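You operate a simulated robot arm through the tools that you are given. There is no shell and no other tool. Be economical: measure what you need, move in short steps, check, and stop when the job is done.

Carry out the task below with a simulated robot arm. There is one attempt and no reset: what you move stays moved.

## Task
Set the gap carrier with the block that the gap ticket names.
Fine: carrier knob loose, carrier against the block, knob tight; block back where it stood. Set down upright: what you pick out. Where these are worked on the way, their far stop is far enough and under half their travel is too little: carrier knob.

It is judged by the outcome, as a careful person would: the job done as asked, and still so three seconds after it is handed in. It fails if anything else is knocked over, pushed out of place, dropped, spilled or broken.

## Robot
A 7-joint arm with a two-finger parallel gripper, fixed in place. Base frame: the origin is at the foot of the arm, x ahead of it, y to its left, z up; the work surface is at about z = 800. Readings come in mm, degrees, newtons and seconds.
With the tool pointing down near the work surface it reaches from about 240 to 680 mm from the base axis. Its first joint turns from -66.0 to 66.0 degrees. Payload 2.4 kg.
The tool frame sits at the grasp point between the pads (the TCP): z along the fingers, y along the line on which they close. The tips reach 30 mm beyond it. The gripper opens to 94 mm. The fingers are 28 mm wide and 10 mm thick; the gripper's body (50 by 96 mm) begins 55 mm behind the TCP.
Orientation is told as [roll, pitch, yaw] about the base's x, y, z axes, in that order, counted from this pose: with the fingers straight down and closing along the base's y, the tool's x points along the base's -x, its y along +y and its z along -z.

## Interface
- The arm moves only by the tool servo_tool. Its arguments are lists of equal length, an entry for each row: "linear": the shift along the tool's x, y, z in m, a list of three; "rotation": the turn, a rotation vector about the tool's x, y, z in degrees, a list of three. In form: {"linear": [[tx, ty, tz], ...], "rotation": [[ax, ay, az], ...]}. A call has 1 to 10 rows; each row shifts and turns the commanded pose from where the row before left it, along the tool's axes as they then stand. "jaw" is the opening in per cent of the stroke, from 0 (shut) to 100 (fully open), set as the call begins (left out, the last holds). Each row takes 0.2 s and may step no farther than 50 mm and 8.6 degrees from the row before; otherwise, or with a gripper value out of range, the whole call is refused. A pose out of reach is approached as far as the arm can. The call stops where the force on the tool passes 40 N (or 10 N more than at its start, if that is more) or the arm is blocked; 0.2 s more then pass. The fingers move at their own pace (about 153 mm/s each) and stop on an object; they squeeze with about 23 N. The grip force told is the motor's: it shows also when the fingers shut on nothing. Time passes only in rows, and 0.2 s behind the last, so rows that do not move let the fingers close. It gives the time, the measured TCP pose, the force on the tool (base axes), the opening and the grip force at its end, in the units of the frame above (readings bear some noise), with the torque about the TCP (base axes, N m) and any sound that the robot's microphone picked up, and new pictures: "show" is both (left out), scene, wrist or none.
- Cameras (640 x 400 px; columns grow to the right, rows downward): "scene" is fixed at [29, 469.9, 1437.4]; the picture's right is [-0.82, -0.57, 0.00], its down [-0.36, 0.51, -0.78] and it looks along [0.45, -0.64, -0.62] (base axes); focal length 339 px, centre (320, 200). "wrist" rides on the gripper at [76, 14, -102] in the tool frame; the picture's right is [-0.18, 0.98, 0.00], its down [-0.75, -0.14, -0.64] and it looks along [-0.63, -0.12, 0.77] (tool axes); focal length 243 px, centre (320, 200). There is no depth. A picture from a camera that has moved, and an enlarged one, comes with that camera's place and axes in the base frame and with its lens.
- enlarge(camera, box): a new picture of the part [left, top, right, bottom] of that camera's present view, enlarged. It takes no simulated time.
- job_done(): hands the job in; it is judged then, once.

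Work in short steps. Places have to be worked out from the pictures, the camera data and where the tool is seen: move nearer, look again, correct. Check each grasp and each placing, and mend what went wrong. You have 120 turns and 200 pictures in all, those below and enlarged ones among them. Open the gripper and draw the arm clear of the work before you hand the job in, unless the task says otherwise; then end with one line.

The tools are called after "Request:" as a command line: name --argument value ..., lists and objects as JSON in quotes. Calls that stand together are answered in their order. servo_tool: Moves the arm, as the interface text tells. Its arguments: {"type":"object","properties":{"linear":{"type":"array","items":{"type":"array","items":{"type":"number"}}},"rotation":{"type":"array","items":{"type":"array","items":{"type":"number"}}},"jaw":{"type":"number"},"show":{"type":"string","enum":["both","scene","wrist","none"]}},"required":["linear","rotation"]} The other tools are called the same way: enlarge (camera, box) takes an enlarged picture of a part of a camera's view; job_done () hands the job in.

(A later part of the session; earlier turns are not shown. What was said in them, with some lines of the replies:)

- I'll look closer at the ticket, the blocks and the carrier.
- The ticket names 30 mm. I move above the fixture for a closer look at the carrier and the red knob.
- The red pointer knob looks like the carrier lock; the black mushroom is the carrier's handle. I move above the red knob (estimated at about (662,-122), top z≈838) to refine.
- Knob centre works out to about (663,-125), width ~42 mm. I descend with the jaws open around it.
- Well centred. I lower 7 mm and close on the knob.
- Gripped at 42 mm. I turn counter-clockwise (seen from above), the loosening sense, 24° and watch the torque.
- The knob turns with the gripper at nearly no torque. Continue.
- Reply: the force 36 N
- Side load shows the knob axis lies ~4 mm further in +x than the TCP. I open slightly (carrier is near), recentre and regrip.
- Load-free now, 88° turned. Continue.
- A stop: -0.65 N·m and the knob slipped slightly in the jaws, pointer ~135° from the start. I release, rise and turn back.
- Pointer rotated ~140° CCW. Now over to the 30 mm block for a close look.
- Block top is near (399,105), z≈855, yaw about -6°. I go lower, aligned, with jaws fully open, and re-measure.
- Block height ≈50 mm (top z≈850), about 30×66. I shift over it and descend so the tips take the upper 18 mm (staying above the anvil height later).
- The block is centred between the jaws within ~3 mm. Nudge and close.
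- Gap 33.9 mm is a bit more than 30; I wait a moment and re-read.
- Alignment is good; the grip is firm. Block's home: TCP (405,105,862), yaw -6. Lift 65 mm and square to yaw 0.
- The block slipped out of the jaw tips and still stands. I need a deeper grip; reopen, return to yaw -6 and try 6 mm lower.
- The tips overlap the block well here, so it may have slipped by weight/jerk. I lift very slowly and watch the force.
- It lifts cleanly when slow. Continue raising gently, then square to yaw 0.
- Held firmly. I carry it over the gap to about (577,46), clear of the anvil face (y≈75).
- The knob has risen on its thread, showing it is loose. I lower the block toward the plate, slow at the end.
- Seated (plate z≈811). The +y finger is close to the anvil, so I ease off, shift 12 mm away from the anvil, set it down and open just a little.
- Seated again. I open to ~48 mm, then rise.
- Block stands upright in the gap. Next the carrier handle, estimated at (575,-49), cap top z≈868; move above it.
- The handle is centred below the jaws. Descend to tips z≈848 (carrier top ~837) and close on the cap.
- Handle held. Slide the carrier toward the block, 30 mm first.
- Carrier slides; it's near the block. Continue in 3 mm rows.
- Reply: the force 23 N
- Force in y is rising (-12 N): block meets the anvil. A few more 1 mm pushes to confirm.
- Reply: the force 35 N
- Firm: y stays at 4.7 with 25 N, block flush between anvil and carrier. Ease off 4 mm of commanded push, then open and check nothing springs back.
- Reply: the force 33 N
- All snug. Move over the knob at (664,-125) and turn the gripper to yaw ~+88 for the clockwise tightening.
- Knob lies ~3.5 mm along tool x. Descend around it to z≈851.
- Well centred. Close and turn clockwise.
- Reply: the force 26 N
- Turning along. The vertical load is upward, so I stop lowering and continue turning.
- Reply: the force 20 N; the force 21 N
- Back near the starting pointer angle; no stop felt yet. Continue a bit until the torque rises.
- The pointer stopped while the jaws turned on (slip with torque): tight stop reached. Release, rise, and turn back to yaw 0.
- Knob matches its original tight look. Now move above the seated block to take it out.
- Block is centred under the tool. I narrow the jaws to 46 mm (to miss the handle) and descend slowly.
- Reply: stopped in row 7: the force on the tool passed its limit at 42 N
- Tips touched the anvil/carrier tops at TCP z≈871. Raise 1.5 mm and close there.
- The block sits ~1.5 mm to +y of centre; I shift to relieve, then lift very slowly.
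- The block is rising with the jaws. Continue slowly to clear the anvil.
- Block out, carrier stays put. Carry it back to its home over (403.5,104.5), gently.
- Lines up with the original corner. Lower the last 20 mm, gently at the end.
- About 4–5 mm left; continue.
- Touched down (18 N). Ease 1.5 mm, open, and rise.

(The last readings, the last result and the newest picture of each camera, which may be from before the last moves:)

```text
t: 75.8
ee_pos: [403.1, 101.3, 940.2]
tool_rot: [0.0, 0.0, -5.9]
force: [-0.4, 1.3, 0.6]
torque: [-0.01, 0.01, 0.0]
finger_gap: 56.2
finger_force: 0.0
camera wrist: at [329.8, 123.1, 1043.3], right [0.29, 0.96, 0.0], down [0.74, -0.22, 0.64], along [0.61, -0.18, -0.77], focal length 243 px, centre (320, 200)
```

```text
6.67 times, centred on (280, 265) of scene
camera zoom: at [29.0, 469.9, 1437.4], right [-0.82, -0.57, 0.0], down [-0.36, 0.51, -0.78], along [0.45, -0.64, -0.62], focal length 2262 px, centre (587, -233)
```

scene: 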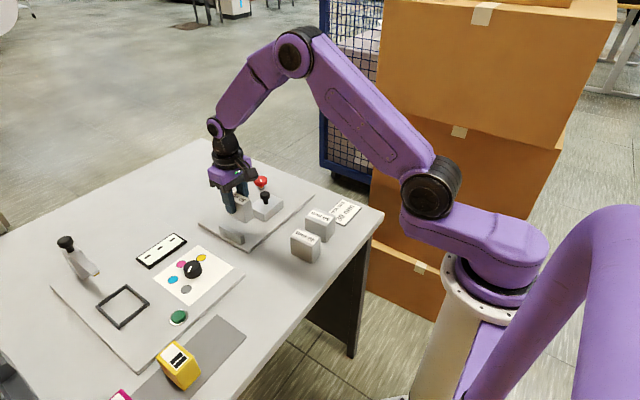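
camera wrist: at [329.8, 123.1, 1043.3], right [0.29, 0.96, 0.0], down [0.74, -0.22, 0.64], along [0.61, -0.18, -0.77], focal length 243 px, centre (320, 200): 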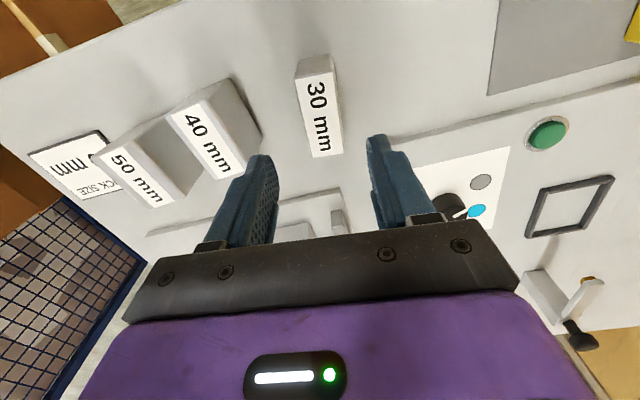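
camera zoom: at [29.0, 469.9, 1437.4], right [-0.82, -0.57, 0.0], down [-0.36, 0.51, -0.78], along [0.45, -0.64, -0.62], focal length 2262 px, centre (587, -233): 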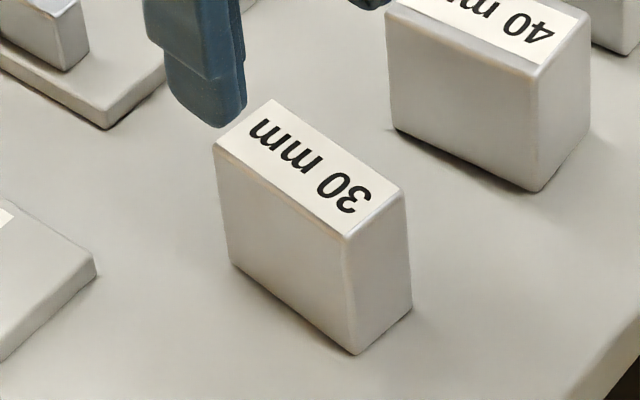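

The block stands ~4 mm to -y of its original spot. I regrip deeper and correct that.

Request:
servo_tool --linear '[[0, 0, 0.03], [0, 0, 0.03], [0, 0, 0.02], [0, 0, 0.007], [0, 0, 0]]' --rotation '[[0, 0, 0], [0, 0, 0], [0, 0, 0], [0, 0, 0], [0, 0, 0]]' --show "none"

Request:
servo_tool --linear '[[0, 0, 0], [0, 0, 0], [0, 0, 0], [0, 0, -0.001], [0, 0, -0.002], [0, 0, -0.002], [0.0004, 0.002, 0], [0, 0.002, 0], [0, 0, 0]]' --rotation '[[0, 0, 0], [0, 0, 0], [0, 0, 0], [0, 0, 0], [0, 0, 0], [0, 0, 0], [0, 0, 0], [0, 0, 0], [0, 0, 0]]' --jaw 0 --show "none"

Request:
enlarge --camera "scene" --box '[250, 235, 310, 295]'

```text
t: 77.0
ee_pos: [404.2, 102.7, 853.7]
tool_rot: [0.1, -0.1, -6.0]
force: [-0.7, -1.2, 0.3]
torque: [-0.01, 0.0, -0.01]
finger_gap: 56.6
finger_force: 0.0
```

```text
t: 79.0
ee_pos: [403.1, 107.2, 858.3]
tool_rot: [0.0, 0.0, -6.1]
force: [0.5, 0.0, -0.8]
torque: [0.02, -0.03, 0.01]
finger_gap: 34.0
finger_force: 22.3
```

```text
6.67 times, centred on (280, 265) of scene
camera zoom: at [29.0, 469.9, 1437.4], right [-0.82, -0.57, 0.0], down [-0.36, 0.51, -0.78], along [0.45, -0.64, -0.62], focal length 2262 px, centre (587, -233)
```

zoom: 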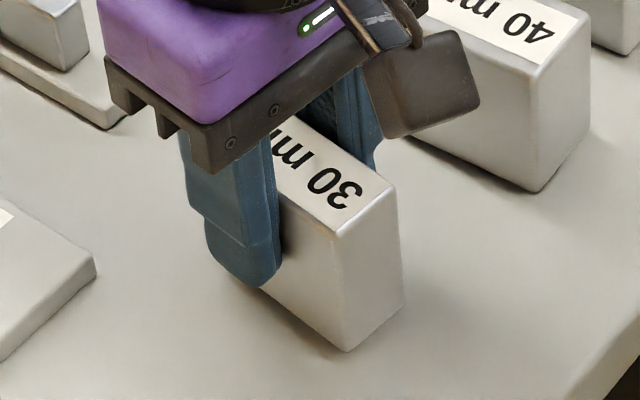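

Now it matches; lower ~5 mm until contact.

Request:
servo_tool --linear '[[0, 0, 0.002], [0, 0, 0.0015], [0, 0, 0.001], [0, 0, 0]]' --rotation '[[0, 0, 0], [0, 0, 0], [0, 0, 0], [0, 0, 0]]' --show "none"

Request:
servo_tool --linear '[[0, 0, 0.001], [0, 0, 0]]' --rotation '[[0, 0, 0], [0, 0, 0]]' --show "none"

```text
t: 80.0
ee_pos: [404.0, 107.2, 853.8]
tool_rot: [0.0, 0.0, -5.9]
force: [0.1, 0.6, -1.0]
torque: [0.02, -0.02, 0.02]
finger_gap: 33.9
finger_force: 22.4
```

```text
t: 80.7
ee_pos: [404.2, 107.9, 854.2]
tool_rot: [-0.1, 0.0, -6.0]
force: [0.6, 0.4, -0.9]
torque: [-0.02, 0.0, 0.0]
finger_gap: 33.5
finger_force: 23.5
```

Request:
servo_tool --linear '[[0, 0, 0.0008], [0, 0, 0]]' --rotation '[[0, 0, 0], [0, 0, 0]]' --show "none"

```text
t: 81.2
ee_pos: [403.3, 107.0, 853.1]
tool_rot: [0.0, 0.1, -6.0]
force: [0.0, 0.5, -1.1]
torque: [0.0, -0.04, 0.01]
finger_gap: 33.9
finger_force: 23.3
```

Request:
servo_tool --linear '[[0, 0, 0.0007], [0, 0, 0.0005], [0, 0, 0]]' --rotation '[[0, 0, 0], [0, 0, 0], [0, 0, 0]]' --show "none"

```text
t: 82.0
ee_pos: [404.3, 107.7, 850.7]
tool_rot: [0.1, -0.1, -6.0]
force: [-4.1, 1.0, 18.7]
torque: [-0.03, -0.01, -0.01]
finger_gap: 34.1
finger_force: 23.1
```

Contact. Ease off, open and rise.

Request:
servo_tool --linear '[[0, 0, -0.0008], [0, 0, 0]]' --rotation '[[0, 0, 0], [0, 0, 0]]' --show "none"

Request:
servo_tool --linear '[[0, 0, 0], [0, 0, 0], [0, 0, 0], [0, 0, -0.01], [0, 0, -0.03], [0, 0, -0.04], [0, 0, -0.04], [0, 0, -0.04]]' --rotation '[[0, 0, 0], [0, 0, 0], [0, 0, 0], [0, 0, 0], [0, 0, 0], [0, 0, 0], [0, 0, 0], [0, 0, 0]]' --jaw 60 --show "both"

Request:
enlarge --camera "scene" --box '[250, 235, 310, 295]'

Request:
enlarge --camera "scene" --box '[190, 165, 330, 255]'

```text
t: 82.7
ee_pos: [403.8, 106.6, 851.8]
tool_rot: [0.0, 0.1, -6.0]
force: [0.8, 0.4, -0.9]
torque: [0.01, -0.01, -0.01]
finger_gap: 33.8
finger_force: 23.4
```

```text
t: 84.5
ee_pos: [404.4, 105.0, 1010.6]
tool_rot: [0.0, 0.1, -6.0]
force: [-0.1, -0.6, 0.4]
torque: [0.0, 0.02, -0.03]
finger_gap: 56.3
finger_force: 0.0
camera wrist: at [330.8, 127.2, 1113.4], right [0.29, 0.96, 0.0], down [0.74, -0.22, 0.64], along [0.61, -0.18, -0.77], focal length 243 px, centre (320, 200)
```

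scene: 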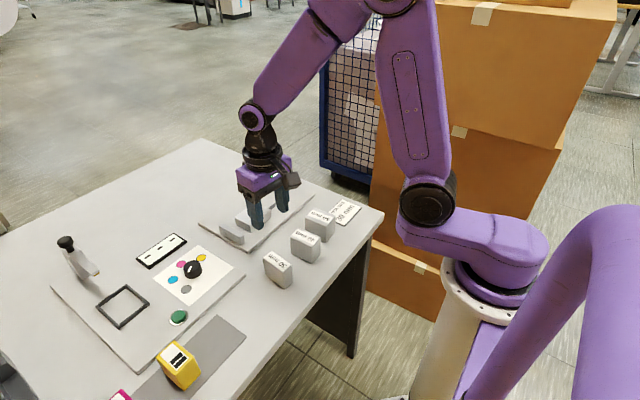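
wrist: 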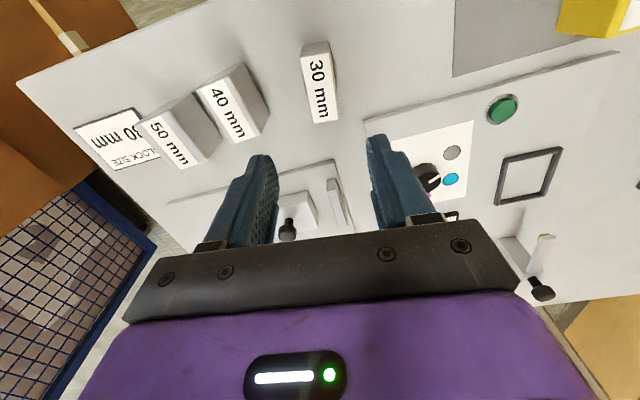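

```text
6.67 times, centred on (280, 265) of scene
camera zoom: at [29.0, 469.9, 1437.4], right [-0.82, -0.57, 0.0], down [-0.36, 0.51, -0.78], along [0.45, -0.64, -0.62], focal length 2262 px, centre (587, -233)
```

zoom: 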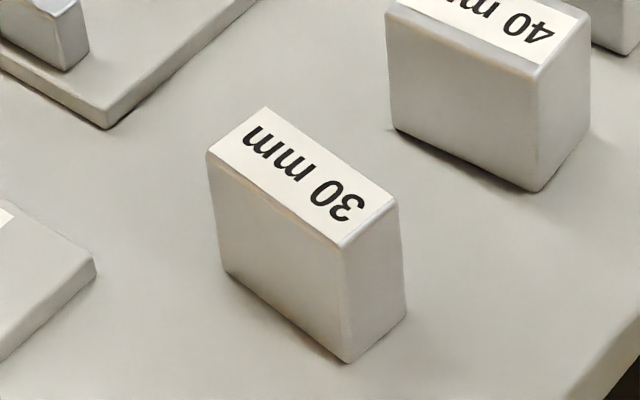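

```text
4.44 times, centred on (260, 210) of scene
camera zoom: at [29.0, 469.9, 1437.4], right [-0.82, -0.57, 0.0], down [-0.36, 0.51, -0.78], along [0.45, -0.64, -0.62], focal length 1508 px, centre (587, 156)
```

zoom: 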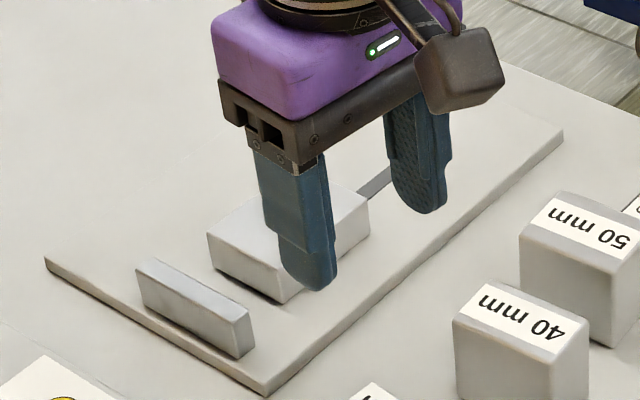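

The block is back exactly as in the first picture, the carrier unmoved, knob tight. Draw the arm higher and hand in.

Request:
servo_tool --linear '[[0, 0, -0.04], [0, 0, -0.04], [0, 0, -0.04]]' --rotation '[[0, 0, 0], [0, 0, 0], [0, 0, 0]]' --show "scene"

```text
t: 85.2
ee_pos: [404.0, 107.1, 1131.2]
tool_rot: [0.1, 0.0, -5.9]
force: [0.9, -0.5, 0.7]
torque: [-0.01, -0.02, -0.02]
finger_gap: 56.1
finger_force: 0.1
```

scene: 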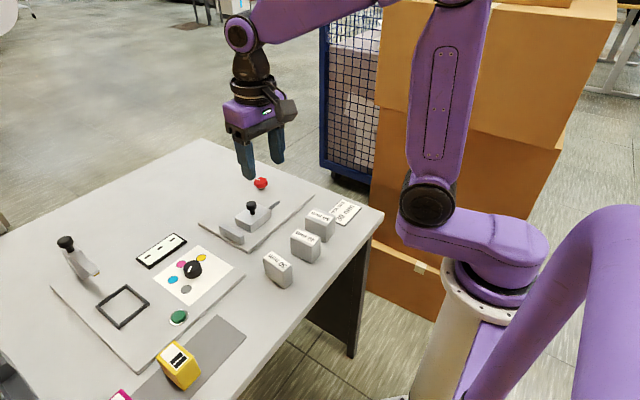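

Everything is in place and the arm is clear, so I hand the job in.

Request:
job_done

```text
The job is handed in.
```

The gap carrier is set against the 30 mm block named on the ticket, the knob is tightened to its stop, and the block stands upright back where it was; at the first pick-up it slipped from the jaws but stayed standing.
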